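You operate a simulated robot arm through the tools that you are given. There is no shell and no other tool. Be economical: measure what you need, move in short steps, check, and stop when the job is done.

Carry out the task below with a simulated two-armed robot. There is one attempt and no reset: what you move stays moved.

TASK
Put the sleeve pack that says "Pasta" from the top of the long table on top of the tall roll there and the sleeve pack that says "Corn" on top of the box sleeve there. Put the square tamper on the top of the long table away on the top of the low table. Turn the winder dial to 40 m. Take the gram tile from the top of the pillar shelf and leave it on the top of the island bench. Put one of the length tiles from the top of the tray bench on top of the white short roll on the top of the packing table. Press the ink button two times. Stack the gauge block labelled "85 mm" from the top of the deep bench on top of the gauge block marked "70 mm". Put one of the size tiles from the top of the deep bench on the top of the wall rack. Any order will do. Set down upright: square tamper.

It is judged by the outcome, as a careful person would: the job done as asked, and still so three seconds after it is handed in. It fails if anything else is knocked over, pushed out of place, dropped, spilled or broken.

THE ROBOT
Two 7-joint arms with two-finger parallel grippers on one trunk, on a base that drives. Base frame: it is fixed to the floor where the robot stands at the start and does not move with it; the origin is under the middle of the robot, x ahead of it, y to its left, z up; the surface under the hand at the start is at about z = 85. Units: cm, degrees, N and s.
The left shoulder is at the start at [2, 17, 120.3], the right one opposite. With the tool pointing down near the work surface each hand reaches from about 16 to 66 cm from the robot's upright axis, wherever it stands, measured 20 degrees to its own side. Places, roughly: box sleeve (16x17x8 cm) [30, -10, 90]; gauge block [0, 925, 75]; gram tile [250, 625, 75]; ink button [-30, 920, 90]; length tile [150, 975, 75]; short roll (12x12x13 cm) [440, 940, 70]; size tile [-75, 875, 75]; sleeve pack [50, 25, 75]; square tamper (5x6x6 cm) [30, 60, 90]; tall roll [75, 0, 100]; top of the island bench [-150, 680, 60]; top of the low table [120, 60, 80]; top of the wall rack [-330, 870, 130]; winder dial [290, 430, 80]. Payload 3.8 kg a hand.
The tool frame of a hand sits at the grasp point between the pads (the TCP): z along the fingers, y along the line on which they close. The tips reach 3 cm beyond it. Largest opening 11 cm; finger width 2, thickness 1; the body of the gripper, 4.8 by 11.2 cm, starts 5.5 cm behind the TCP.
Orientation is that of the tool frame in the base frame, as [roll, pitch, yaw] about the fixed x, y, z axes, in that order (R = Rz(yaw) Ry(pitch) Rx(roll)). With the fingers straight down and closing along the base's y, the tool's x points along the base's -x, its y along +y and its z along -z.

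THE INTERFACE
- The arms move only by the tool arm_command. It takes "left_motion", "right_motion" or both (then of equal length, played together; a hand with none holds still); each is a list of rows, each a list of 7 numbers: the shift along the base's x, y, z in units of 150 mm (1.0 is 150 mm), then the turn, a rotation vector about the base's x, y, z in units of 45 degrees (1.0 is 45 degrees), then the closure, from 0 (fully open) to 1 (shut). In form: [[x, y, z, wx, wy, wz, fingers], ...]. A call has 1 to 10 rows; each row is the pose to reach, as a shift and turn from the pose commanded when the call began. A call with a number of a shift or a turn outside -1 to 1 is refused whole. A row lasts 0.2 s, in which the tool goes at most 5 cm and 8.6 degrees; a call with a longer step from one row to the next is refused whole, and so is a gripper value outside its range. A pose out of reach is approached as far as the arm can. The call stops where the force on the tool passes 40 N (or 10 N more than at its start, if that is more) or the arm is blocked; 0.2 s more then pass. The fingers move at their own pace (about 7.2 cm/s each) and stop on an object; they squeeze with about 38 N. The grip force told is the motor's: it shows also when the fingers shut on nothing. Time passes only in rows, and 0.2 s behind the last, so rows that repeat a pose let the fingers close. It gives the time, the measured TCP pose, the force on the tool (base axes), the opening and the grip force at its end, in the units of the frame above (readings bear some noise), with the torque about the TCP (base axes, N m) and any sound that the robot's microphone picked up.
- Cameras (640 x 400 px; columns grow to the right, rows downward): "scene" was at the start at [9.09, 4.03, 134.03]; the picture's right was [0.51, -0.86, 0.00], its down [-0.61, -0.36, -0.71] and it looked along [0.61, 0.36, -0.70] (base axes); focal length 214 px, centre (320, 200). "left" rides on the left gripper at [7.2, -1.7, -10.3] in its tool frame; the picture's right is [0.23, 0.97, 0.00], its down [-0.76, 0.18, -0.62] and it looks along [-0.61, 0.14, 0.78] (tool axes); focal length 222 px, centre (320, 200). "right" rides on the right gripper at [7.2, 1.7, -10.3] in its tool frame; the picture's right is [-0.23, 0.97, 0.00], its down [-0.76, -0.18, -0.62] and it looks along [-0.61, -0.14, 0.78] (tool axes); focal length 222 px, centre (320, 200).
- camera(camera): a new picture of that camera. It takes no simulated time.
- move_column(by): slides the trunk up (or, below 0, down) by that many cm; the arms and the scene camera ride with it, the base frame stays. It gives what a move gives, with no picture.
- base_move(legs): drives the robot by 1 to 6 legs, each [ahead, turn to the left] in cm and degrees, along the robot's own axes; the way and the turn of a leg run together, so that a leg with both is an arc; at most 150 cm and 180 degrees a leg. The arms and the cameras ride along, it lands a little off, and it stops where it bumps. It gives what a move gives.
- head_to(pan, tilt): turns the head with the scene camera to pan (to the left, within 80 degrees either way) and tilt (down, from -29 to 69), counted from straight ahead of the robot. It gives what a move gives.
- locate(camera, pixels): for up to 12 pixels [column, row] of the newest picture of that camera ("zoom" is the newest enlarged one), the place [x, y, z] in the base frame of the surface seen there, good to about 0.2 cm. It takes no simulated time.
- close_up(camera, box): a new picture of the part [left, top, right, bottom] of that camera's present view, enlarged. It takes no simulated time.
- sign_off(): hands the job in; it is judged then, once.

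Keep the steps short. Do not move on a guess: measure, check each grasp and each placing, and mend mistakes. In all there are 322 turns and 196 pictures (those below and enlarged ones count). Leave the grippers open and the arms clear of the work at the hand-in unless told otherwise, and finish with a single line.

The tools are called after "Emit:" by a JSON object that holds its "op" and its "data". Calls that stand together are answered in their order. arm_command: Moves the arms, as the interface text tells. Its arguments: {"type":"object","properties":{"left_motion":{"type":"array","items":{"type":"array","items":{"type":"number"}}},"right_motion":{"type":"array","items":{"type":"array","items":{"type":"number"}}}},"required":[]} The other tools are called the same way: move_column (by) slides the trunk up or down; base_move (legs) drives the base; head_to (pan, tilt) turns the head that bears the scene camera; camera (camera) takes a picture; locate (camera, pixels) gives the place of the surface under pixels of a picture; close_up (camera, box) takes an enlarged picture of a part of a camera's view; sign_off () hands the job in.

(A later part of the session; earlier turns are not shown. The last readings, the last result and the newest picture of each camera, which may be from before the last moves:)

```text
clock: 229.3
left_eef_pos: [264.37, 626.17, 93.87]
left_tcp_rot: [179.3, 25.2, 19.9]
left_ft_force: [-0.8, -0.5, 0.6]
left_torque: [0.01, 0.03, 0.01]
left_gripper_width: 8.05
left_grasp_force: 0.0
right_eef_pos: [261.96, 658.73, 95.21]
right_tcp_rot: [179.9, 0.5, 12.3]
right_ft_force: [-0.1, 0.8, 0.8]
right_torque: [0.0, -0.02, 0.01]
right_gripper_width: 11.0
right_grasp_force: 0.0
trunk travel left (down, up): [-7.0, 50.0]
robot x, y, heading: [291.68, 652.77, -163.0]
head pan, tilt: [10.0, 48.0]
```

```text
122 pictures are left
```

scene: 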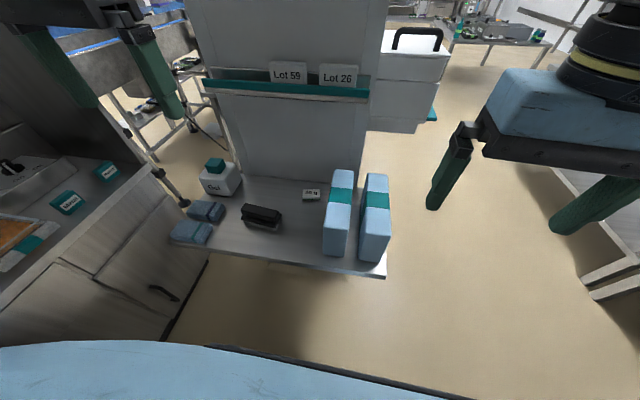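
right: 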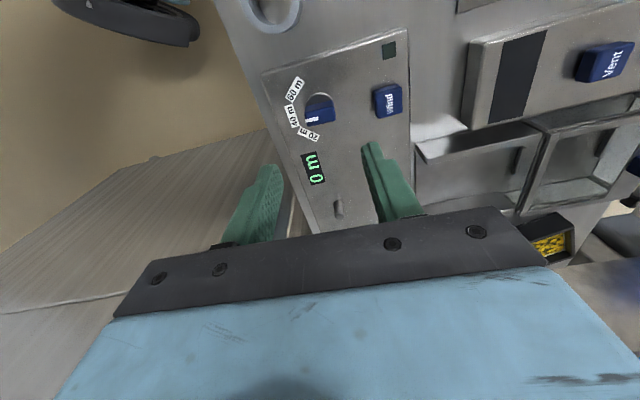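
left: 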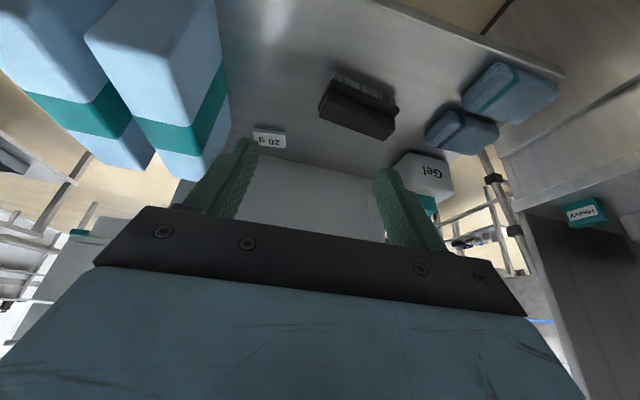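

Emit:
{"op": "arm_command", "data": {"left_motion": [[-0.3, 0, -0.1, 0, 0, 0, 0.27], [-0.6, 0.01, -0.2, 0, 0, 0, 0.27], [-0.9, 0.02, -0.3, 0, 0, 0, 0.27], [-1, 0.02, -0.45, 0, 0, 0, 0.27]]}}

Emit:
{"op": "camera", "data": {"camera": "left"}}

Emit:
{"op": "camera", "data": {"camera": "scene"}}

```text
clock: 230.3
left_eef_pos: [249.46, 626.48, 87.09]
left_tcp_rot: [179.4, 25.2, 19.9]
left_ft_force: [-0.8, 0.3, 0.7]
left_torque: [0.01, -0.03, -0.01]
left_gripper_width: 7.99
left_grasp_force: 0.0
right_eef_pos: [261.82, 658.63, 95.09]
right_tcp_rot: [179.9, 0.3, 12.3]
right_ft_force: [-0.5, 0.7, -0.8]
right_torque: [-0.01, 0.01, 0.04]
right_gripper_width: 11.02
right_grasp_force: 0.1
trunk travel left (down, up): [-7.0, 50.0]
robot x, y, heading: [291.74, 652.95, -163.2]
head pan, tilt: [10.0, 48.0]
```

```text
121 pictures are left
```

left: 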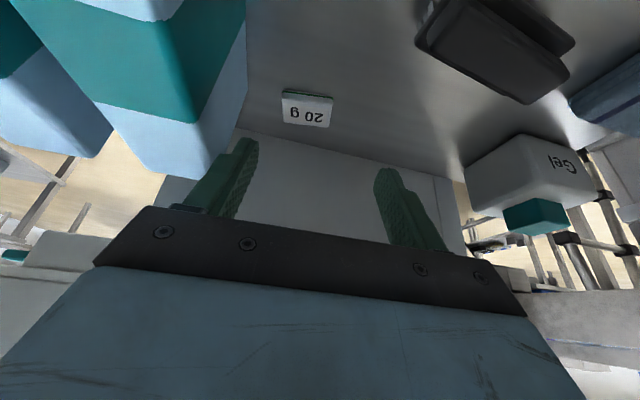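

```text
120 pictures are left
```

scene: 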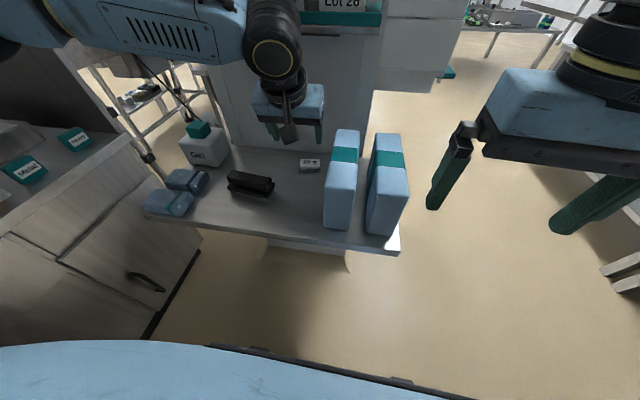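

Emit:
{"op": "locate", "data": {"camera": "left", "pixels": [[285, 96], [331, 101], [326, 125], [284, 118], [306, 110], [245, 120], [250, 60], [300, 160]]}}

```text
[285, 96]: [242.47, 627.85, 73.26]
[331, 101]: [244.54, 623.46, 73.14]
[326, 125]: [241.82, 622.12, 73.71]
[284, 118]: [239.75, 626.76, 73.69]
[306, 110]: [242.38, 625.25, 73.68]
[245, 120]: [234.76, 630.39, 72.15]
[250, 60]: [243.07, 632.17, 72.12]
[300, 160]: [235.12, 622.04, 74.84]
```

Tile centre (242.15,625.05). Descend along the tool axis to (243.2,624.9,75.4).

Emit:
{"op": "arm_command", "data": {"left_motion": [[-0.1, -0.03, -0.2, 0, 0, 0, 0.27], [-0.2, -0.055, -0.4, 0, 0, 0, 0.27], [-0.31, -0.08, -0.58, 0, 0, 0, 0.27], [-0.415, -0.1, -0.73, 0, 0, 0, 0.27]]}}

Emit:
{"op": "camera", "data": {"camera": "left"}}

```text
clock: 231.3
left_eef_pos: [247.11, 621.65, 78.72]
left_tcp_rot: [179.5, 25.1, 19.9]
left_ft_force: [-1.0, 0.0, -0.1]
left_torque: [-0.02, 0.02, -0.01]
left_gripper_width: 8.03
left_grasp_force: 0.2
left hand out of reach, approached as far as the arm can: row 1, 2, 3, 4
right_eef_pos: [261.91, 658.63, 95.21]
right_tcp_rot: [180.0, 0.5, 12.2]
right_ft_force: [-0.8, -0.1, 0.1]
right_torque: [0.03, 0.04, -0.01]
right_gripper_width: 11.0
right_grasp_force: 0.0
trunk travel left (down, up): [-7.0, 50.0]
robot x, y, heading: [291.76, 653.21, -162.9]
head pan, tilt: [10.0, 48.0]
```

```text
119 pictures are left
```

left: 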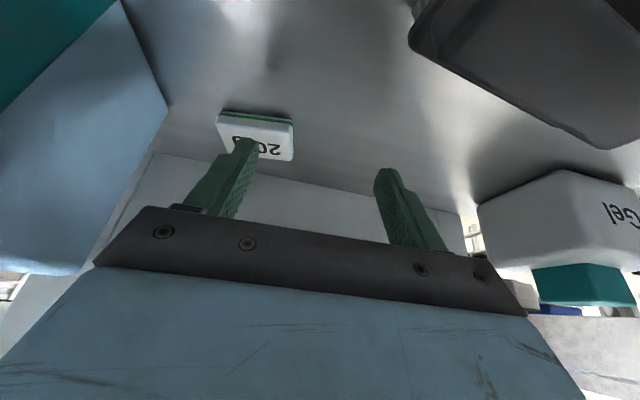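

The left arm is limited toward the middle. Back out, then turn the robot right so the tile is further to its left.

Emit:
{"op": "arm_command", "data": {"left_motion": [[0.1, 0.03, 0.2, 0, 0, 0, 0.27], [0.2, 0.06, 0.4, 0, 0, 0, 0.27], [0.35, 0.08, 0.6, 0, 0, 0, 0.27], [0.6, 0.1, 0.8, 0, 0, 0, 0.27], [0.8, 0.1, 0.9, 0, 0, 0, 0.27]]}}

Emit:
{"op": "base_move", "data": {"legs": [[0, -18]]}}

```text
clock: 232.5
left_eef_pos: [259.48, 623.66, 92.37]
left_tcp_rot: [179.4, 25.0, 20.0]
left_ft_force: [-1.3, -0.3, -0.5]
left_torque: [0.02, 0.01, -0.02]
left_gripper_width: 8.02
left_grasp_force: 0.1
right_eef_pos: [261.94, 658.74, 95.16]
right_tcp_rot: [179.9, 0.5, 12.3]
right_ft_force: [-0.3, 0.2, 0.7]
right_torque: [-0.02, 0.0, -0.03]
right_gripper_width: 10.99
right_grasp_force: 0.0
trunk travel left (down, up): [-7.0, 50.0]
robot x, y, heading: [291.77, 652.89, -163.2]
head pan, tilt: [10.0, 48.0]
```

```text
clock: 233.9
left_eef_pos: [251.77, 635.17, 92.22]
left_tcp_rot: [179.4, 25.1, 2.0]
left_ft_force: [0.3, 0.0, -0.3]
left_torque: [-0.01, -0.03, 0.0]
left_gripper_width: 8.02
left_grasp_force: 0.0
right_eef_pos: [265.2, 667.79, 95.3]
right_tcp_rot: [179.9, 0.4, -5.9]
right_ft_force: [-0.8, -0.5, -0.2]
right_torque: [-0.02, -0.01, -0.01]
right_gripper_width: 11.02
right_grasp_force: 0.0
trunk travel left (down, up): [-7.0, 50.0]
robot x, y, heading: [291.48, 652.84, 178.7]
head pan, tilt: [10.0, 48.0]
```

Emit:
{"op": "arm_command", "data": {"left_motion": [[0.05, -0.15, 0.03, 0, 0, 0.15, 0.27], [0.05, -0.3, 0.03, 0, 0, 0.3, 0.27], [0.03, -0.45, 0, 0, 0, 0.4, 0.27], [-0.1, -0.56, -0.1, 0, 0, 0.4, 0.27], [-0.22, -0.58, -0.33, 0, 0, 0.4, 0.27], [-0.22, -0.58, -0.33, 0, 0, 0.4, 0.27]]}}

Emit:
{"op": "camera", "data": {"camera": "left"}}

```text
clock: 235.3
left_eef_pos: [248.32, 626.41, 87.13]
left_tcp_rot: [179.4, 25.0, 19.8]
left_ft_force: [1.0, -0.2, 0.9]
left_torque: [-0.03, -0.01, 0.02]
left_gripper_width: 8.02
left_grasp_force: 0.1
right_eef_pos: [265.09, 667.52, 95.15]
right_tcp_rot: [179.9, 0.4, -5.8]
right_ft_force: [-0.6, -0.3, 0.6]
right_torque: [0.0, -0.02, 0.01]
right_gripper_width: 11.02
right_grasp_force: 0.0
trunk travel left (down, up): [-7.0, 50.0]
robot x, y, heading: [291.91, 653.16, 179.1]
head pan, tilt: [10.0, 48.0]
```

```text
118 pictures are left
```

left: 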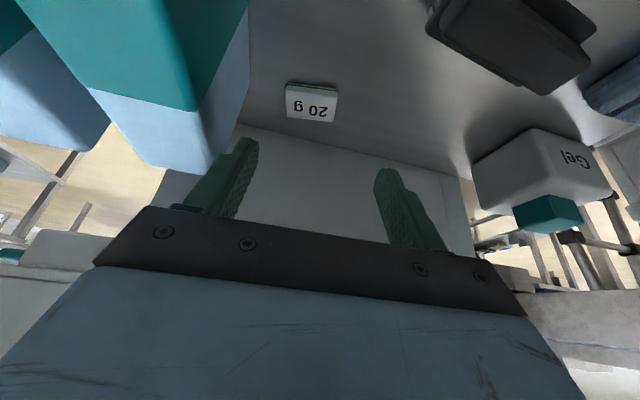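

Emit:
{"op": "arm_command", "data": {"left_motion": [[-0.1, -0.03, -0.25, 0, 0, 0, 0.27], [-0.2, -0.06, -0.45, 0, 0, 0, 0.27], [-0.28, -0.08, -0.62, 0, 0, 0, 0.27], [-0.34, -0.097, -0.77, 0, 0, 0, 0.27]]}}

Emit:
{"op": "camera", "data": {"camera": "left"}}

```text
clock: 236.3
left_eef_pos: [243.41, 624.86, 75.71]
left_tcp_rot: [179.4, 25.1, 19.9]
left_ft_force: [0.9, 0.0, 0.1]
left_torque: [0.0, -0.02, 0.04]
left_gripper_width: 8.04
left_grasp_force: 0.1
right_eef_pos: [265.13, 667.62, 95.17]
right_tcp_rot: [179.9, 0.4, -5.9]
right_ft_force: [-0.6, -0.2, 0.0]
right_torque: [-0.04, -0.02, 0.03]
right_gripper_width: 10.98
right_grasp_force: 0.0
trunk travel left (down, up): [-7.0, 50.0]
robot x, y, heading: [291.69, 653.21, 179.0]
head pan, tilt: [10.0, 48.0]
```

```text
117 pictures are left
```

left: 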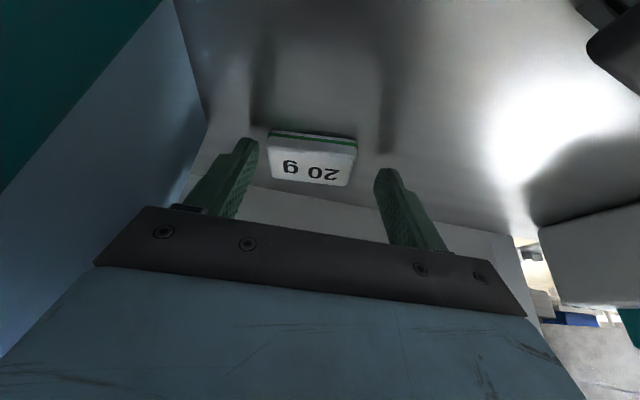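

In reach now, tile between the fingers. Lower 0.25 and close, then back out along the tool axis.

Emit:
{"op": "arm_command", "data": {"left_motion": [[-0.01, 0, -0.017, 0, 0, 0, 0.27], [-0.01, 0, -0.017, 0, 0, 0, 0.7], [-0.01, 0, -0.017, 0, 0, 0, 1], [-0.01, 0, -0.017, 0, 0, 0, 1], [-0.01, 0, -0.017, 0, 0, 0, 1]]}}

Emit:
{"op": "arm_command", "data": {"left_motion": [[0.05, 0.02, 0.1, 0, 0, 0, 1], [0.15, 0.05, 0.35, 0, 0, 0, 1], [0.3, 0.08, 0.6, 0, 0, 0, 1], [0.45, 0.1, 0.85, 0, 0, 0, 1]]}}

Emit:
{"op": "camera", "data": {"camera": "left"}}

```text
clock: 237.5
left_eef_pos: [243.12, 624.95, 75.48]
left_tcp_rot: [179.4, 25.1, 19.8]
left_ft_force: [-1.9, -0.5, 1.4]
left_torque: [0.06, 0.07, 0.02]
left_gripper_width: 5.45
left_grasp_force: 37.3
right_eef_pos: [265.16, 667.65, 95.12]
right_tcp_rot: [179.9, 0.5, -5.8]
right_ft_force: [0.3, 0.0, 0.1]
right_torque: [-0.03, 0.0, -0.01]
right_gripper_width: 11.03
right_grasp_force: 0.0
trunk travel left (down, up): [-7.0, 50.0]
robot x, y, heading: [291.73, 653.16, 179.1]
head pan, tilt: [10.0, 48.0]
```

```text
clock: 238.5
left_eef_pos: [250.17, 626.25, 88.12]
left_tcp_rot: [179.3, 25.0, 19.8]
left_ft_force: [0.0, -0.3, 0.3]
left_torque: [0.0, -0.01, -0.02]
left_gripper_width: 5.46
left_grasp_force: 38.1
right_eef_pos: [265.11, 667.73, 95.24]
right_tcp_rot: [179.9, 0.6, -5.9]
right_ft_force: [-0.5, 0.0, -0.7]
right_torque: [-0.03, 0.04, 0.0]
right_gripper_width: 10.99
right_grasp_force: 0.0
trunk travel left (down, up): [-7.0, 50.0]
robot x, y, heading: [291.73, 652.98, 178.8]
head pan, tilt: [10.0, 48.0]
```

```text
116 pictures are left
```

left: 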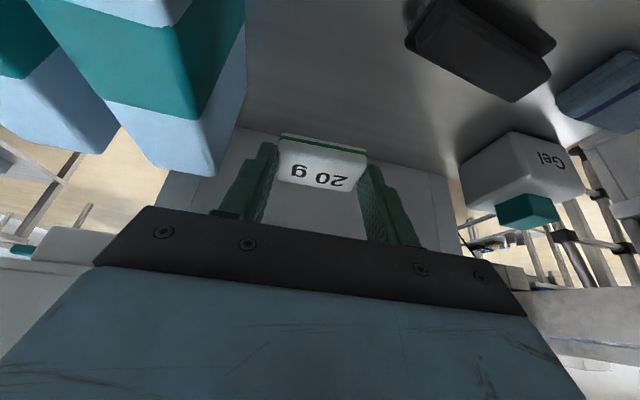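

Tile held. Retract the hand, un-tilt, and raise the trunk.

Emit:
{"op": "arm_command", "data": {"left_motion": [[0.3, -0.02, 0.05, 0, 0, 0, 1], [0.6, -0.04, 0.1, 0.03, -0.1, 0, 1], [0.8, -0.06, 0.2, 0.07, -0.25, 0, 1], [0.9, -0.1, 0.3, 0.12, -0.4, 0, 1], [1, -0.15, 0.4, 0.18, -0.53, 0, 1]]}}

Emit:
{"op": "base_move", "data": {"legs": [[-30, 0]]}}

Emit:
{"op": "move_column", "data": {"by": 23}}

Emit:
{"op": "head_to", "data": {"pan": -15, "tilt": 20}}

Emit:
{"op": "camera", "data": {"camera": "scene"}}

```text
clock: 239.7
left_eef_pos: [265.03, 624.24, 94.14]
left_tcp_rot: [179.0, -0.3, 19.7]
left_ft_force: [0.7, -0.1, -0.4]
left_torque: [0.02, 0.0, -0.03]
left_gripper_width: 5.47
left_grasp_force: 38.1
right_eef_pos: [265.08, 667.58, 95.05]
right_tcp_rot: [179.9, 0.5, -5.8]
right_ft_force: [-0.3, 0.2, -0.4]
right_torque: [0.01, -0.01, 0.02]
right_gripper_width: 11.03
right_grasp_force: 0.0
trunk travel left (down, up): [-7.0, 50.0]
robot x, y, heading: [291.43, 653.04, 178.8]
head pan, tilt: [10.0, 48.0]
```

```text
clock: 241.8
left_eef_pos: [294.74, 623.58, 94.07]
left_tcp_rot: [178.9, 0.0, 20.0]
left_ft_force: [0.8, -0.5, -0.6]
left_torque: [-0.04, 0.02, 0.0]
left_gripper_width: 5.45
left_grasp_force: 38.1
right_eef_pos: [294.8, 666.94, 95.25]
right_tcp_rot: [179.9, 0.5, -5.6]
right_ft_force: [0.8, 1.1, 0.4]
right_torque: [0.01, 0.02, 0.02]
right_gripper_width: 10.98
right_grasp_force: 0.1
trunk travel left (down, up): [-7.0, 50.0]
robot x, y, heading: [321.74, 652.64, 178.8]
head pan, tilt: [10.0, 48.0]
```

```text
clock: 244.2
left_eef_pos: [294.68, 623.72, 117.15]
left_tcp_rot: [178.9, -0.1, 20.1]
left_ft_force: [0.1, -0.1, 0.1]
left_torque: [0.01, -0.02, -0.01]
left_gripper_width: 5.46
left_grasp_force: 37.6
right_eef_pos: [294.69, 667.04, 118.19]
right_tcp_rot: [179.9, 0.3, -5.6]
right_ft_force: [0.3, -1.0, 0.3]
right_torque: [0.03, 0.01, 0.0]
right_gripper_width: 10.99
right_grasp_force: 0.0
trunk travel left (down, up): [-30.0, 27.0]
robot x, y, heading: [321.09, 652.68, 179.2]
head pan, tilt: [10.0, 48.0]
```

```text
clock: 245.1
left_eef_pos: [294.76, 623.77, 117.18]
left_tcp_rot: [179.0, -0.1, 20.0]
left_ft_force: [0.2, -0.1, -0.4]
left_torque: [0.0, 0.05, -0.01]
left_gripper_width: 5.46
left_grasp_force: 38.1
right_eef_pos: [294.59, 667.11, 118.21]
right_tcp_rot: [179.9, 0.4, -5.6]
right_ft_force: [-0.2, -0.5, 0.7]
right_torque: [0.02, 0.0, 0.0]
right_gripper_width: 10.99
right_grasp_force: 0.1
trunk travel left (down, up): [-30.0, 27.0]
robot x, y, heading: [320.92, 652.51, 178.9]
head pan, tilt: [-15.0, 20.0]
```

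```text
115 pictures are left
```

scene: 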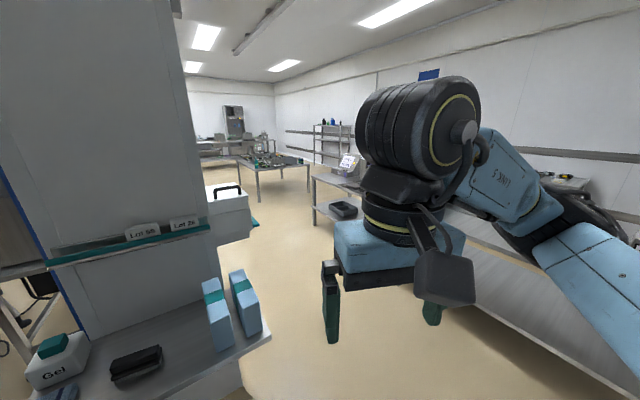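

Next the island bench at (-150,680). Drive through the gap between pillar and bench.

Emit:
{"op": "base_move", "data": {"legs": [[0, -35], [94, 0], [0, 52]]}}

Emit:
{"op": "head_to", "data": {"pan": 0, "tilt": 20}}

Emit:
{"op": "camera", "data": {"camera": "scene"}}

```text
clock: 253.9
left_eef_pos: [228.97, 671.93, 117.2]
left_tcp_rot: [179.0, -0.1, 36.0]
left_ft_force: [-0.5, 0.0, -0.4]
left_torque: [-0.01, -0.02, 0.03]
left_gripper_width: 5.46
left_grasp_force: 37.8
right_eef_pos: [216.91, 713.6, 118.17]
right_tcp_rot: [179.9, 0.4, 10.5]
right_ft_force: [-0.1, -0.9, 0.8]
right_torque: [0.01, 0.01, -0.01]
right_gripper_width: 11.01
right_grasp_force: 0.0
trunk travel left (down, up): [-30.0, 27.0]
robot x, y, heading: [246.31, 706.95, -165.0]
head pan, tilt: [-15.0, 20.0]
```

```text
clock: 254.7
left_eef_pos: [228.9, 671.96, 117.1]
left_tcp_rot: [179.0, -0.1, 36.0]
left_ft_force: [-0.4, 1.1, 0.2]
left_torque: [-0.01, -0.01, 0.0]
left_gripper_width: 5.46
left_grasp_force: 38.3
right_eef_pos: [216.97, 713.65, 118.25]
right_tcp_rot: [180.0, 0.5, 10.4]
right_ft_force: [-0.1, -0.2, -0.3]
right_torque: [-0.02, -0.04, 0.01]
right_gripper_width: 10.99
right_grasp_force: 0.0
trunk travel left (down, up): [-30.0, 27.0]
robot x, y, heading: [246.17, 707.22, -164.8]
head pan, tilt: [0.0, 20.0]
```

```text
114 pictures are left
```

scene: 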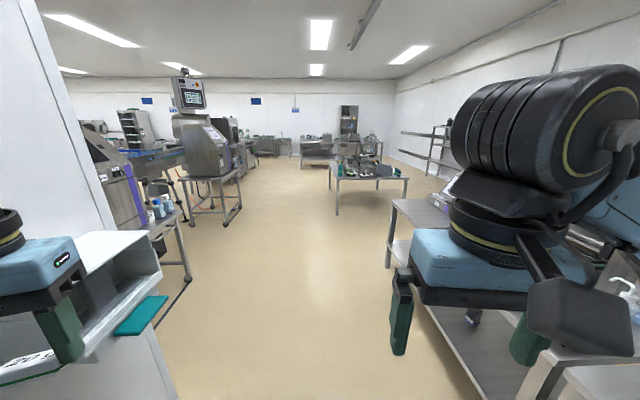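

Emit:
{"op": "locate", "data": {"camera": "scene", "pixels": [[335, 182], [400, 182], [338, 212], [404, 195], [388, 265], [240, 210], [160, 270], [120, 240], [188, 280], [365, 160], [300, 300], [345, 165]]}}

Emit:
{"op": "close_up", "data": {"camera": "scene", "box": [310, 140, 430, 220]}}

```text
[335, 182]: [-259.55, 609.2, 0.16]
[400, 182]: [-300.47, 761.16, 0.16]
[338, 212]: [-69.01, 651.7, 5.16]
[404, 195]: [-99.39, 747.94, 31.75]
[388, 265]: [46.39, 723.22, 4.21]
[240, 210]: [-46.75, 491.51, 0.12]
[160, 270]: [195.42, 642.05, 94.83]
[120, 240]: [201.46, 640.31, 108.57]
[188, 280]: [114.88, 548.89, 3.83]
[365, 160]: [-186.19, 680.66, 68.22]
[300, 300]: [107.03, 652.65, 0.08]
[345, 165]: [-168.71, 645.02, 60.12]
```

```text
5.00 times, centred on (370, 180) of scene
```

zoom: 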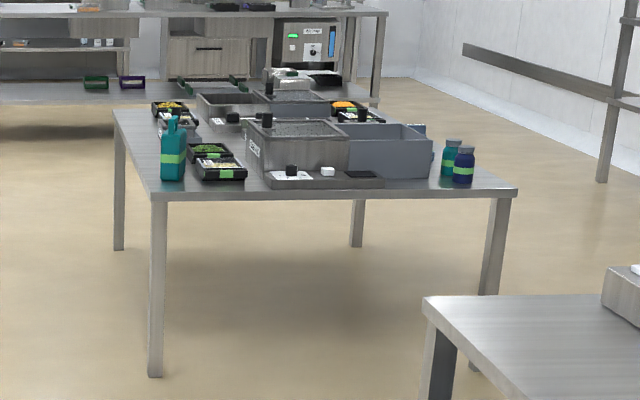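

Island bench near edge from (-69,652) to (-99,748), z 60. Drive, keeping clear of the pillar box and bench corner.

Emit:
{"op": "base_move", "data": {"legs": [[0, -11.2], [96, 0], [0, 21.5], [116, 0]]}}

```text
clock: 267.0
left_eef_pos: [36.69, 613.01, 117.16]
left_tcp_rot: [178.9, -0.1, 46.5]
left_ft_force: [0.5, -0.5, -0.6]
left_torque: [0.03, 0.0, 0.0]
left_gripper_width: 5.44
left_grasp_force: 38.3
right_eef_pos: [17.23, 651.81, 118.15]
right_tcp_rot: [180.0, 0.5, 20.9]
right_ft_force: [-0.4, 0.5, 0.2]
right_torque: [-0.01, -0.01, 0.01]
right_gripper_width: 11.02
right_grasp_force: 0.1
trunk travel left (down, up): [-30.0, 27.0]
robot x, y, heading: [47.52, 650.2, -154.3]
head pan, tilt: [0.0, 20.0]
```

Emit:
{"op": "base_move", "data": {"legs": [[0, -56.7], [97, 0], [0, 48]]}}

Emit:
{"op": "head_to", "data": {"pan": 0, "tilt": 45}}

Emit:
{"op": "camera", "data": {"camera": "scene"}}

```text
clock: 276.8
left_eef_pos: [-51.57, 662.39, 117.12]
left_tcp_rot: [178.9, -0.1, 40.1]
left_ft_force: [0.0, -0.4, -0.6]
left_torque: [0.0, 0.02, 0.05]
left_gripper_width: 5.44
left_grasp_force: 38.0
right_eef_pos: [-66.68, 703.01, 118.24]
right_tcp_rot: [179.9, 0.5, 14.7]
right_ft_force: [0.6, 0.4, 0.1]
right_torque: [0.03, -0.01, -0.01]
right_gripper_width: 10.98
right_grasp_force: 0.1
trunk travel left (down, up): [-30.0, 27.0]
robot x, y, heading: [-36.66, 698.74, -160.6]
head pan, tilt: [0.0, 20.0]
```

```text
clock: 277.6
left_eef_pos: [-51.63, 662.39, 117.05]
left_tcp_rot: [178.9, -0.1, 40.2]
left_ft_force: [-0.8, -0.1, 0.4]
left_torque: [-0.03, -0.02, -0.01]
left_gripper_width: 5.46
left_grasp_force: 38.3
right_eef_pos: [-66.7, 702.98, 118.16]
right_tcp_rot: [179.8, 0.5, 14.6]
right_ft_force: [0.2, 0.7, -0.1]
right_torque: [-0.03, 0.02, -0.02]
right_gripper_width: 10.97
right_grasp_force: 0.1
trunk travel left (down, up): [-30.0, 27.0]
robot x, y, heading: [-36.81, 698.86, -160.6]
head pan, tilt: [0.0, 45.0]
```

```text
112 pictures are left
```

scene: 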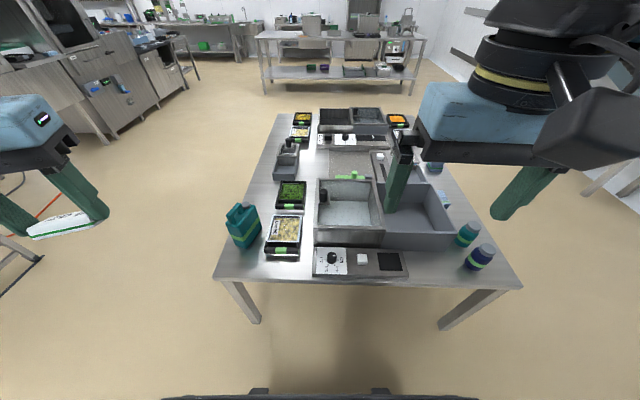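

Emit:
{"op": "locate", "data": {"camera": "scene", "pixels": [[255, 266], [420, 262], [218, 278], [240, 240], [262, 195], [315, 270], [265, 252], [300, 262], [520, 287], [440, 275], [255, 225]]}}

Emit:
{"op": "camera", "data": {"camera": "left"}}

```text
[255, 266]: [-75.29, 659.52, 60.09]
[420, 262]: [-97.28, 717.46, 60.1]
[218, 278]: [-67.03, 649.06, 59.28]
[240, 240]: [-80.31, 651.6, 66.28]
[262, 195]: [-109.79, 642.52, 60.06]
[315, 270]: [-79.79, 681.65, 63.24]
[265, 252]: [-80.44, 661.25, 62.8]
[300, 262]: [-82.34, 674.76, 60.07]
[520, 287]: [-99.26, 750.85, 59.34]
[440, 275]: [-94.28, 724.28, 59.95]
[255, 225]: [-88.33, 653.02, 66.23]
```

```text
111 pictures are left
```

left: 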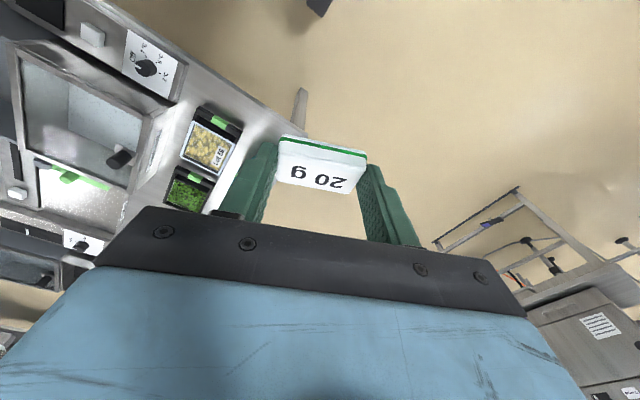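

Free spot on the bench's near edge at about (-96,721), between controller and bottle. Move sideways so it's ahead-left of the robot.

Emit:
{"op": "base_move", "data": {"legs": [[0, -92], [38, 0], [0, 64]]}}

Emit:
{"op": "head_to", "data": {"pan": 15, "tilt": 55}}

Emit:
{"op": "camera", "data": {"camera": "scene"}}

```text
clock: 286.7
left_eef_pos: [-78.64, 711.8, 117.13]
left_tcp_rot: [178.9, -0.1, 9.0]
left_ft_force: [-0.9, -0.2, -0.4]
left_torque: [-0.03, -0.01, 0.0]
left_gripper_width: 5.46
left_grasp_force: 37.8
right_eef_pos: [-70.37, 754.42, 118.25]
right_tcp_rot: [179.9, 0.6, -16.6]
right_ft_force: [0.4, -0.3, -0.1]
right_torque: [0.02, 0.01, 0.03]
right_gripper_width: 10.98
right_grasp_force: 0.0
trunk travel left (down, up): [-30.0, 27.0]
robot x, y, heading: [-47.11, 734.79, 168.1]
head pan, tilt: [0.0, 45.0]
```

```text
clock: 287.5
left_eef_pos: [-78.67, 711.64, 117.07]
left_tcp_rot: [178.9, -0.1, 9.0]
left_ft_force: [0.3, 0.0, -0.4]
left_torque: [-0.01, 0.04, -0.01]
left_gripper_width: 5.45
left_grasp_force: 37.8
right_eef_pos: [-70.52, 754.42, 118.17]
right_tcp_rot: [180.0, 0.5, -16.6]
right_ft_force: [0.0, -0.4, -0.5]
right_torque: [-0.01, -0.03, -0.03]
right_gripper_width: 11.02
right_grasp_force: 0.0
trunk travel left (down, up): [-30.0, 27.0]
robot x, y, heading: [-47.36, 735.33, 168.0]
head pan, tilt: [15.0, 55.0]
```

```text
110 pictures are left
```

scene: 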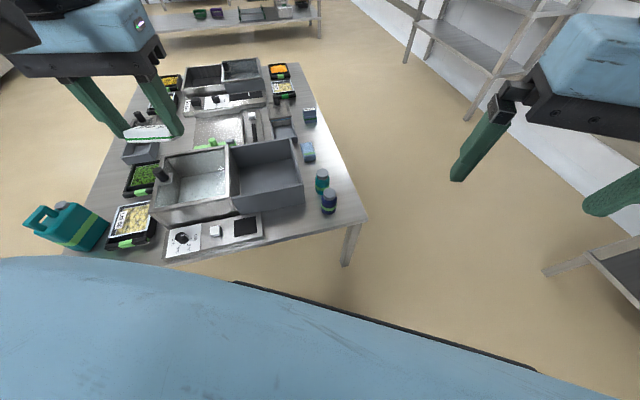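

Emit:
{"op": "locate", "data": {"camera": "scene", "pixels": [[290, 220], [263, 230], [270, 218], [305, 208], [328, 215], [330, 198], [300, 226], [320, 235], [366, 215], [340, 215], [275, 250], [230, 213]]}}

```text
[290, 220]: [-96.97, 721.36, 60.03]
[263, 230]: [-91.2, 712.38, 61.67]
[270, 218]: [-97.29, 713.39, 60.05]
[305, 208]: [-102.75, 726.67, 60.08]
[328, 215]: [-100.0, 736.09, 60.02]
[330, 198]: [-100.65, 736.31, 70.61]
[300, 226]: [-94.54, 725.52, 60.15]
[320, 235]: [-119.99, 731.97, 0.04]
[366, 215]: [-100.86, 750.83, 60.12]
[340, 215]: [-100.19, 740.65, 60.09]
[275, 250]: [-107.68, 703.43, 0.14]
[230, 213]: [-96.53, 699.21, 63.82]
```

Target tile spot (-97.5,723.5). Lower the trunk 25, then move over with the same 25° tilt that lays the tile flat.

Emit:
{"op": "move_column", "data": {"by": -25}}

Emit:
{"op": "arm_command", "data": {"left_motion": [[-0.2, 0.1, 0, -0.015, 0.09, 0, 1], [-0.4, 0.2, 0, -0.03, 0.18, 0, 1], [-0.6, 0.35, 0, -0.045, 0.28, 0, 1], [-0.8, 0.5, 0, -0.06, 0.37, 0, 1], [-0.95, 0.65, -0.1, -0.075, 0.46, 0, 1], [-1, 0.8, -0.25, -0.087, 0.553, 0, 1]]}}

Emit:
{"op": "camera", "data": {"camera": "scene"}}

```text
clock: 290.1
left_eef_pos: [-78.66, 711.71, 92.26]
left_tcp_rot: [178.9, -0.1, 9.1]
left_ft_force: [-0.3, 0.1, -1.6]
left_torque: [0.01, 0.01, -0.02]
left_gripper_width: 5.47
left_grasp_force: 38.2
right_eef_pos: [-70.37, 754.43, 93.09]
right_tcp_rot: [179.9, 0.5, -16.6]
right_ft_force: [-0.3, 0.1, -0.2]
right_torque: [-0.01, 0.0, -0.02]
right_gripper_width: 10.99
right_grasp_force: 0.1
trunk travel left (down, up): [-5.0, 52.0]
robot x, y, heading: [-47.34, 734.94, 168.1]
head pan, tilt: [15.0, 55.0]
```

```text
clock: 291.5
left_eef_pos: [-93.63, 723.76, 88.44]
left_tcp_rot: [178.9, 25.2, 9.0]
left_ft_force: [-0.1, -0.1, -1.4]
left_torque: [0.02, 0.02, -0.01]
left_gripper_width: 5.45
left_grasp_force: 38.2
right_eef_pos: [-70.46, 754.4, 93.2]
right_tcp_rot: [179.9, 0.4, -16.6]
right_ft_force: [0.4, -0.3, 0.3]
right_torque: [0.01, -0.02, 0.0]
right_gripper_width: 11.0
right_grasp_force: 0.1
trunk travel left (down, up): [-5.0, 52.0]
robot x, y, heading: [-47.2, 735.34, 168.2]
head pan, tilt: [15.0, 55.0]
```

```text
109 pictures are left
```

scene: 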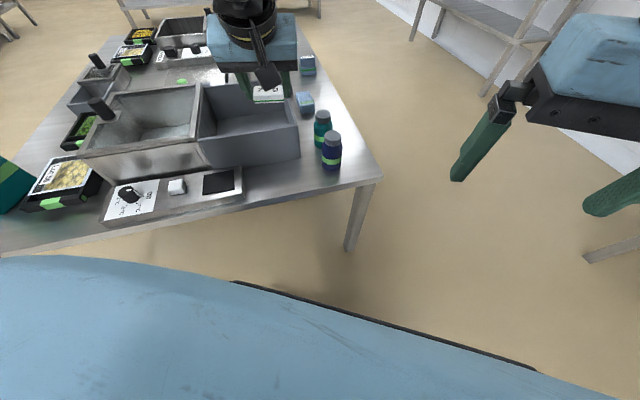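

Emit:
{"op": "arm_command", "data": {"left_motion": [[-0.04, 0, -0.3, 0, 0, 0, 1], [-0.08, 0, -0.6, 0, 0, 0, 1], [-0.12, 0, -0.9, 0, 0, 0, 1], [-0.15, 0, -1, 0, 0, 0, 1]]}}

Emit:
{"op": "arm_command", "data": {"left_motion": [[-0.03, 0, -0.25, 0, 0, 0, 1], [-0.04, 0, -0.46, 0, 0, 0, 1]]}}

Emit:
{"op": "camera", "data": {"camera": "scene"}}

```text
clock: 292.5
left_eef_pos: [-96.06, 723.92, 73.35]
left_tcp_rot: [179.0, 25.0, 8.9]
left_ft_force: [0.0, -0.5, -0.7]
left_torque: [0.01, -0.03, 0.01]
left_gripper_width: 5.48
left_grasp_force: 37.6
right_eef_pos: [-70.54, 754.33, 93.11]
right_tcp_rot: [179.9, 0.4, -16.6]
right_ft_force: [-0.4, -0.3, -0.3]
right_torque: [0.02, -0.06, -0.01]
right_gripper_width: 10.99
right_grasp_force: 0.2
trunk travel left (down, up): [-5.0, 52.0]
robot x, y, heading: [-47.03, 735.48, 168.1]
head pan, tilt: [15.0, 55.0]
```

```text
clock: 293.1
left_eef_pos: [-96.46, 722.36, 67.8]
left_tcp_rot: [179.0, 25.1, 8.9]
left_ft_force: [-0.1, -0.6, -0.2]
left_torque: [0.0, 0.01, -0.01]
left_gripper_width: 5.45
left_grasp_force: 37.9
left hand out of reach, approached as far as the arm can: row 2
right_eef_pos: [-70.49, 754.38, 93.17]
right_tcp_rot: [179.9, 0.6, -16.6]
right_ft_force: [-0.2, -0.1, 0.8]
right_torque: [0.01, 0.01, -0.01]
right_gripper_width: 11.0
right_grasp_force: 0.1
trunk travel left (down, up): [-5.0, 52.0]
robot x, y, heading: [-46.96, 734.77, 168.0]
head pan, tilt: [15.0, 55.0]
```

```text
108 pictures are left
```

scene: 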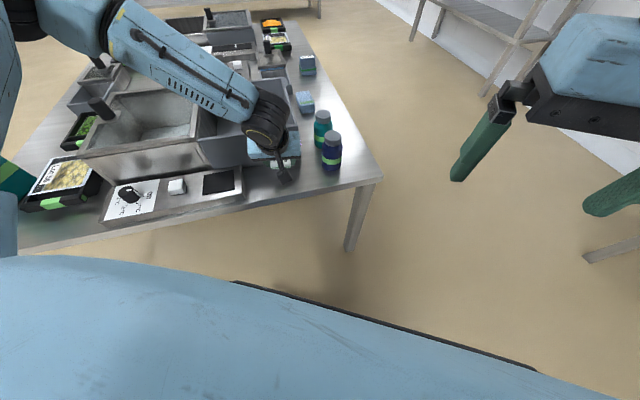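

Use the trunk for the last 4 cm.

Emit:
{"op": "move_column", "data": {"by": -4.1}}

Emit:
{"op": "camera", "data": {"camera": "left"}}

```text
clock: 293.9
left_eef_pos: [-96.48, 722.49, 63.86]
left_tcp_rot: [178.9, 25.1, 9.0]
left_ft_force: [-0.7, -0.2, -0.5]
left_torque: [0.02, 0.01, 0.02]
left_gripper_width: 5.47
left_grasp_force: 37.5
right_eef_pos: [-70.48, 754.46, 89.05]
right_tcp_rot: [179.9, 0.5, -16.6]
right_ft_force: [0.0, -1.0, 0.0]
right_torque: [0.0, -0.02, -0.02]
right_gripper_width: 10.99
right_grasp_force: 0.0
trunk travel left (down, up): [-0.9, 56.1]
robot x, y, heading: [-46.92, 735.25, 168.0]
head pan, tilt: [15.0, 55.0]
```

```text
107 pictures are left
```

left: 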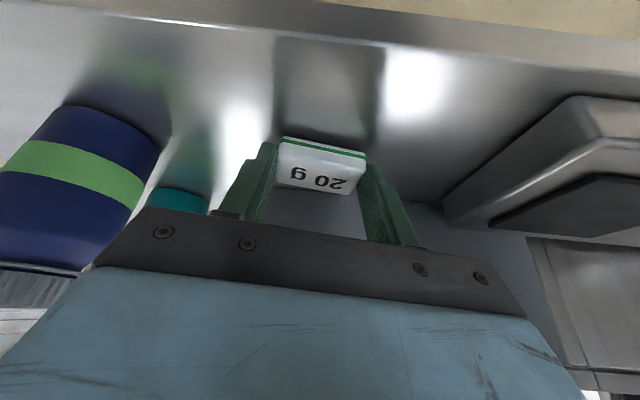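

Emit:
{"op": "move_column", "data": {"by": -0.35}}

Emit:
{"op": "arm_command", "data": {"left_motion": [[0, 0, 0, 0, 0, 0, 0.45], [0, 0, 0, 0, 0, 0, 0.35], [0, 0, 0, 0, 0, 0, 0.35]]}}

Emit:
{"op": "camera", "data": {"camera": "left"}}

```text
clock: 294.4
left_eef_pos: [-96.41, 722.37, 63.37]
left_tcp_rot: [179.0, 25.1, 9.0]
left_ft_force: [-0.3, -0.3, 0.2]
left_torque: [-0.03, -0.01, 0.01]
left_gripper_width: 5.46
left_grasp_force: 37.9
right_eef_pos: [-70.42, 754.32, 88.72]
right_tcp_rot: [179.9, 0.5, -16.6]
right_ft_force: [-0.6, -0.2, 0.2]
right_torque: [0.0, 0.04, 0.01]
right_gripper_width: 11.03
right_grasp_force: 0.1
trunk travel left (down, up): [-0.6, 56.4]
robot x, y, heading: [-47.23, 734.97, 168.2]
head pan, tilt: [15.0, 55.0]
```

```text
clock: 295.2
left_eef_pos: [-96.48, 722.34, 63.33]
left_tcp_rot: [178.9, 25.1, 8.9]
left_ft_force: [-0.7, -0.1, 0.0]
left_torque: [0.03, -0.01, -0.02]
left_gripper_width: 7.13
left_grasp_force: 0.1
right_eef_pos: [-70.52, 754.35, 88.71]
right_tcp_rot: [179.9, 0.6, -16.7]
right_ft_force: [0.2, 0.2, 0.1]
right_torque: [0.02, 0.02, 0.02]
right_gripper_width: 10.97
right_grasp_force: 0.1
trunk travel left (down, up): [-0.6, 56.4]
robot x, y, heading: [-47.17, 735.22, 168.2]
head pan, tilt: [15.0, 55.0]
```

```text
106 pictures are left
```

left: 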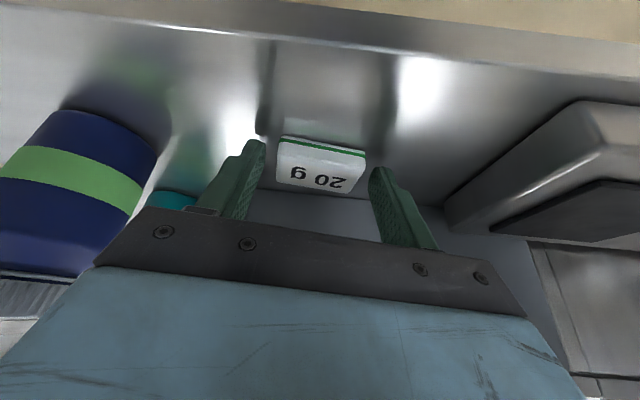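

Tile rests on the bench. Back the hand out along the tool axis with trunk and arm, then check.

Emit:
{"op": "arm_command", "data": {"left_motion": [[0.08, 0.01, 0.15, 0, 0, 0, 0.35], [0.18, 0.03, 0.4, 0, 0, 0, 0.35], [0.3, 0.05, 0.65, 0, 0, 0, 0.2], [0.45, 0.05, 0.9, 0, 0, 0, 0]]}}

Emit:
{"op": "move_column", "data": {"by": 30}}

Emit:
{"op": "camera", "data": {"camera": "left"}}

```text
clock: 296.2
left_eef_pos: [-89.76, 722.93, 77.05]
left_tcp_rot: [178.9, 25.0, 9.0]
left_ft_force: [0.2, 0.1, -0.3]
left_torque: [0.0, 0.0, 0.02]
left_gripper_width: 11.0
left_grasp_force: 0.1
right_eef_pos: [-70.39, 754.55, 88.66]
right_tcp_rot: [179.9, 0.5, -16.6]
right_ft_force: [-0.1, 0.2, 0.0]
right_torque: [-0.03, 0.04, -0.01]
right_gripper_width: 10.98
right_grasp_force: 0.0
trunk travel left (down, up): [-0.6, 56.4]
robot x, y, heading: [-47.22, 734.86, 167.9]
head pan, tilt: [15.0, 55.0]
```

```text
clock: 299.2
left_eef_pos: [-89.73, 722.96, 107.16]
left_tcp_rot: [179.0, 25.1, 9.0]
left_ft_force: [-1.4, -0.8, -0.2]
left_torque: [0.03, 0.01, 0.03]
left_gripper_width: 10.98
left_grasp_force: 0.2
right_eef_pos: [-70.47, 754.39, 118.67]
right_tcp_rot: [179.9, 0.6, -16.6]
right_ft_force: [0.1, 0.2, -0.4]
right_torque: [0.04, 0.03, -0.03]
right_gripper_width: 10.99
right_grasp_force: 0.2
trunk travel left (down, up): [-30.6, 26.4]
robot x, y, heading: [-46.88, 734.94, 168.5]
head pan, tilt: [15.0, 55.0]
```

```text
105 pictures are left
```

left: 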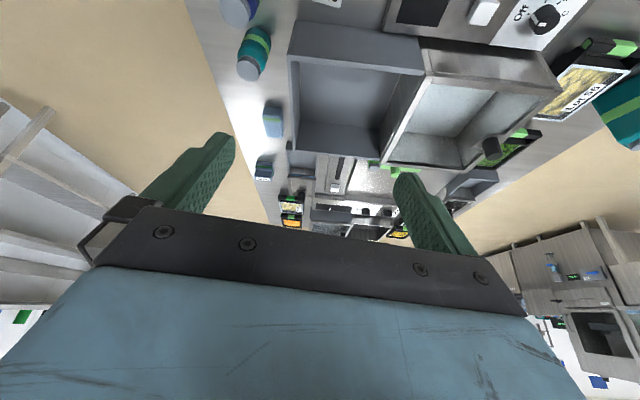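

Emit:
{"op": "arm_command", "data": {"left_motion": [[0.15, 0, 0.1, 0.015, -0.1, 0, 0], [0.3, 0, 0.2, 0.03, -0.2, 0, 0], [0.45, 0, 0.35, 0.05, -0.3, 0, 0], [0.6, 0, 0.5, 0.065, -0.4, 0, 0], [0.7, 0, 0.6, 0.08, -0.5, 0, 0], [0.75, -0.1, 0.65, 0.087, -0.555, 0, 0]]}}

Emit:
{"op": "base_move", "data": {"legs": [[0, -75]]}}

Emit:
{"op": "head_to", "data": {"pan": 0, "tilt": 25}}

Emit:
{"op": "camera", "data": {"camera": "scene"}}

```text
clock: 300.6
left_eef_pos: [-78.3, 721.41, 116.69]
left_tcp_rot: [178.9, -0.3, 8.9]
left_ft_force: [0.5, -0.6, -0.5]
left_torque: [-0.03, 0.01, -0.04]
left_gripper_width: 10.97
left_grasp_force: 0.1
right_eef_pos: [-70.56, 754.39, 118.76]
right_tcp_rot: [180.0, 0.5, -16.6]
right_ft_force: [0.2, -0.7, -0.1]
right_torque: [0.01, 0.02, 0.04]
right_gripper_width: 11.01
right_grasp_force: 0.0
trunk travel left (down, up): [-30.6, 26.4]
robot x, y, heading: [-46.95, 734.78, 168.3]
head pan, tilt: [15.0, 55.0]
```

```text
clock: 304.3
left_eef_pos: [-68.28, 761.86, 116.59]
left_tcp_rot: [178.9, -0.1, -66.2]
left_ft_force: [0.3, 0.5, -0.2]
left_torque: [-0.01, -0.03, 0.02]
left_gripper_width: 11.0
left_grasp_force: 0.1
right_eef_pos: [-34.35, 762.52, 118.84]
right_tcp_rot: [179.9, 0.5, -91.7]
right_ft_force: [0.0, 0.3, 0.3]
right_torque: [-0.02, 0.04, 0.0]
right_gripper_width: 10.99
right_grasp_force: 0.1
trunk travel left (down, up): [-30.6, 26.4]
robot x, y, heading: [-47.03, 734.87, 93.1]
head pan, tilt: [15.0, 55.0]
```

```text
clock: 305.2
left_eef_pos: [-68.26, 761.72, 116.64]
left_tcp_rot: [178.9, -0.2, -66.1]
left_ft_force: [0.1, 0.2, 0.3]
left_torque: [0.02, -0.03, 0.01]
left_gripper_width: 10.99
left_grasp_force: 0.0
right_eef_pos: [-34.45, 762.61, 118.77]
right_tcp_rot: [179.9, 0.5, -91.7]
right_ft_force: [0.4, 0.0, -0.9]
right_torque: [-0.01, 0.01, 0.02]
right_gripper_width: 10.99
right_grasp_force: 0.0
trunk travel left (down, up): [-30.6, 26.4]
robot x, y, heading: [-47.35, 734.75, 93.0]
head pan, tilt: [0.0, 25.0]
```

```text
104 pictures are left
```

scene: 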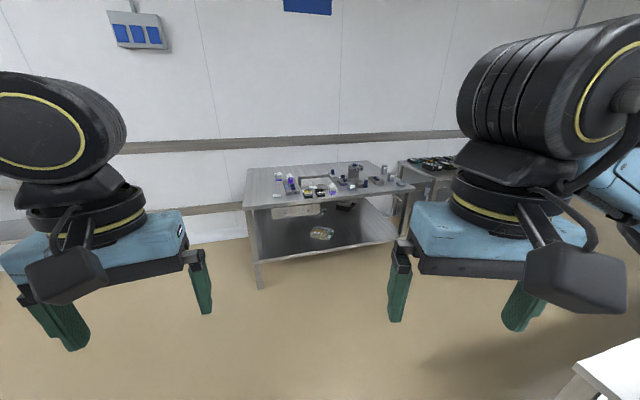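

Deep bench is straight ahead. Zoom and measure.

Emit:
{"op": "close_up", "data": {"camera": "scene", "box": [236, 150, 428, 230]}}

Emit:
{"op": "locate", "data": {"camera": "scene", "pixels": [[244, 206], [412, 188], [260, 286], [405, 235], [250, 170], [370, 163], [280, 178], [385, 182], [620, 360]]}}

```text
3.33 times, centred on (332, 190) of scene
```

zoom: 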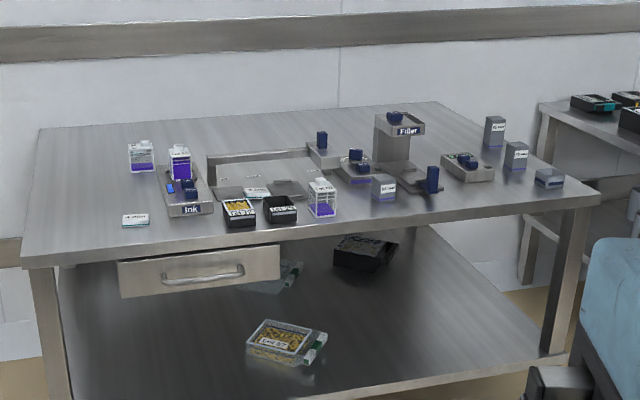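

```text
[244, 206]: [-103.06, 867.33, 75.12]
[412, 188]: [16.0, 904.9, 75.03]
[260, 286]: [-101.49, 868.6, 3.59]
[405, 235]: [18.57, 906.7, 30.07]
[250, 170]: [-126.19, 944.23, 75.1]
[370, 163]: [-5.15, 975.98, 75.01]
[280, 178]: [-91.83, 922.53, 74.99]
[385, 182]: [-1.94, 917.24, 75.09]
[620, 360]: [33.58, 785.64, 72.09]
```

Drive to stand before the right part of the deep bench.

Emit:
{"op": "base_move", "data": {"legs": [[75, 0], [0, -45], [60, 0], [0, 60]]}}

Emit:
{"op": "head_to", "data": {"pan": 0, "tilt": 48}}

Emit:
{"op": "camera", "data": {"camera": "scene"}}

```text
clock: 317.0
left_eef_pos: [-39.66, 872.84, 116.69]
left_tcp_rot: [178.9, -0.2, -50.1]
left_ft_force: [-0.3, -0.1, 0.2]
left_torque: [0.01, 0.0, 0.03]
left_gripper_width: 11.03
left_grasp_force: 0.1
right_eef_pos: [-7.37, 882.96, 118.78]
right_tcp_rot: [179.9, 0.4, -75.6]
right_ft_force: [-0.2, 0.0, 0.8]
right_torque: [0.0, 0.01, 0.02]
right_gripper_width: 11.02
right_grasp_force: 0.1
trunk travel left (down, up): [-30.6, 26.4]
robot x, y, heading: [-11.77, 853.23, 109.3]
head pan, tilt: [0.0, 25.0]
```

```text
clock: 317.8
left_eef_pos: [-39.73, 872.83, 116.75]
left_tcp_rot: [178.8, -0.3, -50.0]
left_ft_force: [-0.2, 0.3, -0.6]
left_torque: [0.05, -0.02, -0.01]
left_gripper_width: 11.01
left_grasp_force: 0.2
right_eef_pos: [-7.28, 883.07, 118.74]
right_tcp_rot: [179.9, 0.5, -75.6]
right_ft_force: [-0.1, 0.8, 0.3]
right_torque: [0.02, -0.01, -0.02]
right_gripper_width: 11.0
right_grasp_force: 0.1
trunk travel left (down, up): [-30.6, 26.4]
robot x, y, heading: [-12.05, 853.02, 109.3]
head pan, tilt: [0.0, 48.0]
```

```text
102 pictures are left
```

scene: 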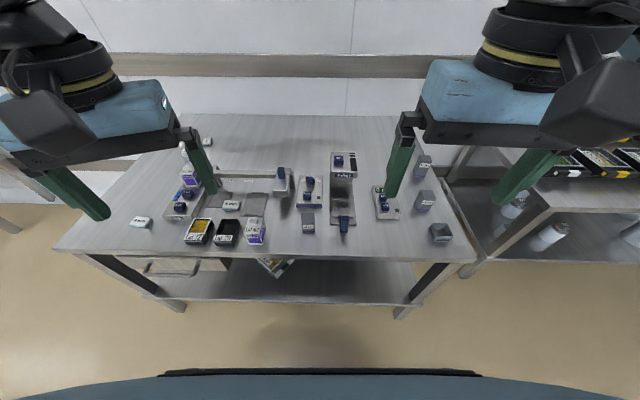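

Emit:
{"op": "close_up", "data": {"camera": "scene", "box": [290, 140, 480, 260]}}

Emit:
{"op": "close_up", "data": {"camera": "scene", "box": [110, 130, 300, 260]}}

```text
3.33 times, centred on (385, 200) of scene
```

zoom: 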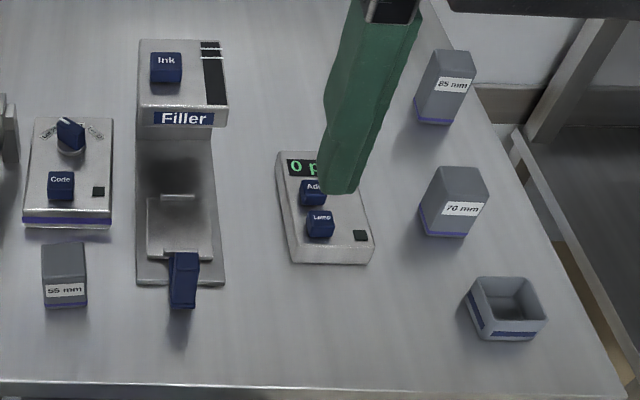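

```text
3.08 times, centred on (205, 195) of scene
```

zoom: 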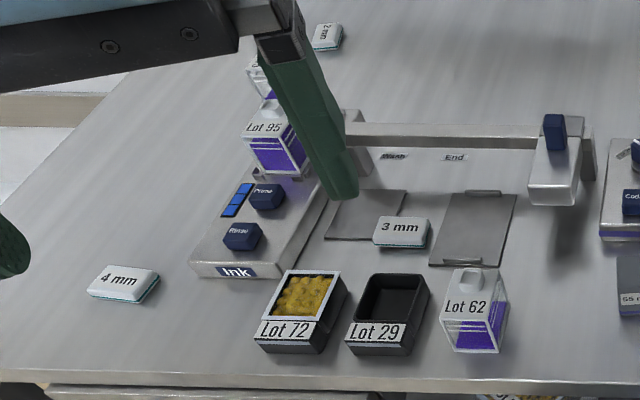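

The "Ink" button is atop the Filler; gauge blocks 85 and 70 mm at the right. Locate them with a fresh zoom.

Emit:
{"op": "close_up", "data": {"camera": "scene", "box": [400, 145, 464, 250]}}

Emit:
{"op": "locate", "data": {"camera": "scene", "pixels": [[334.6, 160], [339, 156], [331, 164], [345, 174], [331, 154], [357, 154], [334, 178], [357, 178], [141, 220], [231, 206], [320, 215]]}}

```text
3.81 times, centred on (432, 198) of scene
```

zoom: 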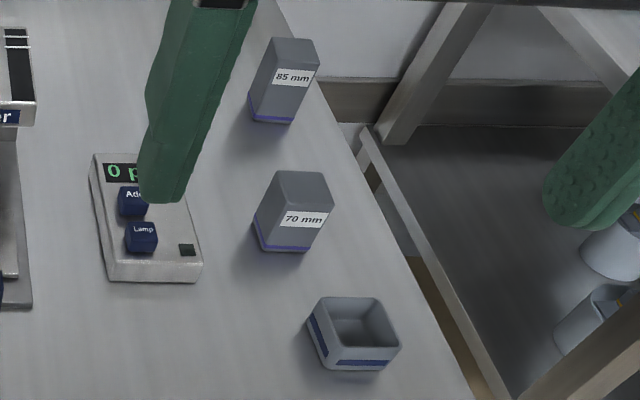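

```text
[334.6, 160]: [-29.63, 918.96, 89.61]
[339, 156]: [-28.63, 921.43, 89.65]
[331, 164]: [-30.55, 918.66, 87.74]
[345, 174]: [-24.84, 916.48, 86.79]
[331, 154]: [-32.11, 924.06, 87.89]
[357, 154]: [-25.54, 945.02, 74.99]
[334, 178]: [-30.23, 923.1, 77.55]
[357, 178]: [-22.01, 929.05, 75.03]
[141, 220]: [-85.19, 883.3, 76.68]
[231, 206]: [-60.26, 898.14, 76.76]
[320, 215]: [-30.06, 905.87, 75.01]
```

Emit:
{"op": "locate", "data": {"camera": "zoom", "pixels": [[272, 40], [316, 42], [308, 84], [265, 78], [278, 173], [328, 176], [322, 222], [268, 213], [290, 122], [285, 248], [330, 300], [300, 190]]}}

```text
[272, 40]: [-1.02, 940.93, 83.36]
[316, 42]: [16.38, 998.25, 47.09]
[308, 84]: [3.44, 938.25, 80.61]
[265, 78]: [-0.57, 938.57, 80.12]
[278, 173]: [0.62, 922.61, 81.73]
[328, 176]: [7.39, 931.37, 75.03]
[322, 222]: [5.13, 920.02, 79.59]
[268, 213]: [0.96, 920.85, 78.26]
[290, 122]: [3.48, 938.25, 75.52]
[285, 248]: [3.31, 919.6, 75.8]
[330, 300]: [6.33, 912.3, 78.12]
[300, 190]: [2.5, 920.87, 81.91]
```

Emit:
{"op": "locate", "data": {"camera": "scene", "pixels": [[320, 371], [180, 374], [470, 376], [400, 318], [180, 310], [290, 300], [350, 262], [300, 262]]}}

```text
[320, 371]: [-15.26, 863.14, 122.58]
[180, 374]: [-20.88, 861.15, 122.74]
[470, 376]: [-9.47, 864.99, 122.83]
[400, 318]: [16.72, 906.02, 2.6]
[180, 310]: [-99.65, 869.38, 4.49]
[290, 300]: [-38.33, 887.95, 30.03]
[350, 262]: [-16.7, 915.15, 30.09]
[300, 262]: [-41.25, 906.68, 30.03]
```

The 85 mm block lies ~39 cm inside the bench. Move to ~30 cm from the edge, a bit to the right.

Emit:
{"op": "base_move", "data": {"legs": [[0, -60], [20, 0], [0, 58]]}}

Emit:
{"op": "head_to", "data": {"pan": -10, "tilt": 45}}

Emit:
{"op": "camera", "data": {"camera": "scene"}}

```text
clock: 322.3
left_eef_pos: [4.74, 901.11, 116.61]
left_tcp_rot: [178.9, -0.1, -111.1]
left_ft_force: [-0.8, 0.4, 0.1]
left_torque: [-0.01, 0.0, 0.01]
left_gripper_width: 11.0
left_grasp_force: 0.0
right_eef_pos: [29.31, 877.74, 118.77]
right_tcp_rot: [-179.9, 0.4, -136.6]
right_ft_force: [-1.1, -0.8, 0.0]
right_torque: [-0.01, -0.01, -0.05]
right_gripper_width: 11.0
right_grasp_force: 0.1
trunk travel left (down, up): [-30.6, 26.4]
robot x, y, heading: [1.46, 866.31, 48.6]
head pan, tilt: [0.0, 48.0]
stopped in leg 3: the robot was blocked; the commanded pose is now the measured one
```

```text
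clock: 323.0
left_eef_pos: [4.77, 900.86, 116.66]
left_tcp_rot: [178.8, -0.1, -111.2]
left_ft_force: [-0.7, 0.3, 0.4]
left_torque: [-0.02, 0.04, -0.04]
left_gripper_width: 11.0
left_grasp_force: 0.1
right_eef_pos: [29.55, 877.55, 118.7]
right_tcp_rot: [-179.9, 0.4, -136.6]
right_ft_force: [0.2, 0.0, -0.4]
right_torque: [-0.01, 0.01, 0.01]
right_gripper_width: 11.04
right_grasp_force: 0.0
trunk travel left (down, up): [-30.6, 26.4]
robot x, y, heading: [2.29, 866.08, 48.4]
head pan, tilt: [-10.0, 45.0]
```

```text
98 pictures are left
```

scene: 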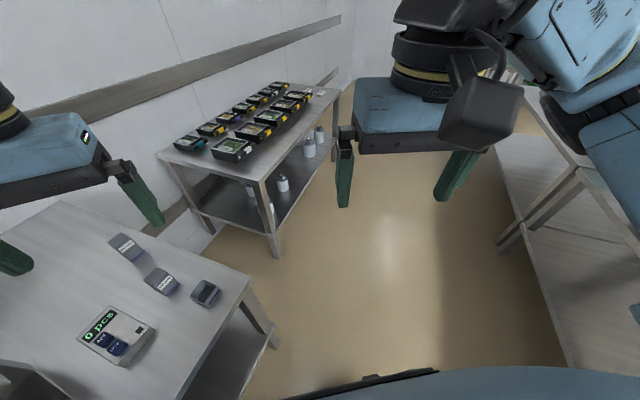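

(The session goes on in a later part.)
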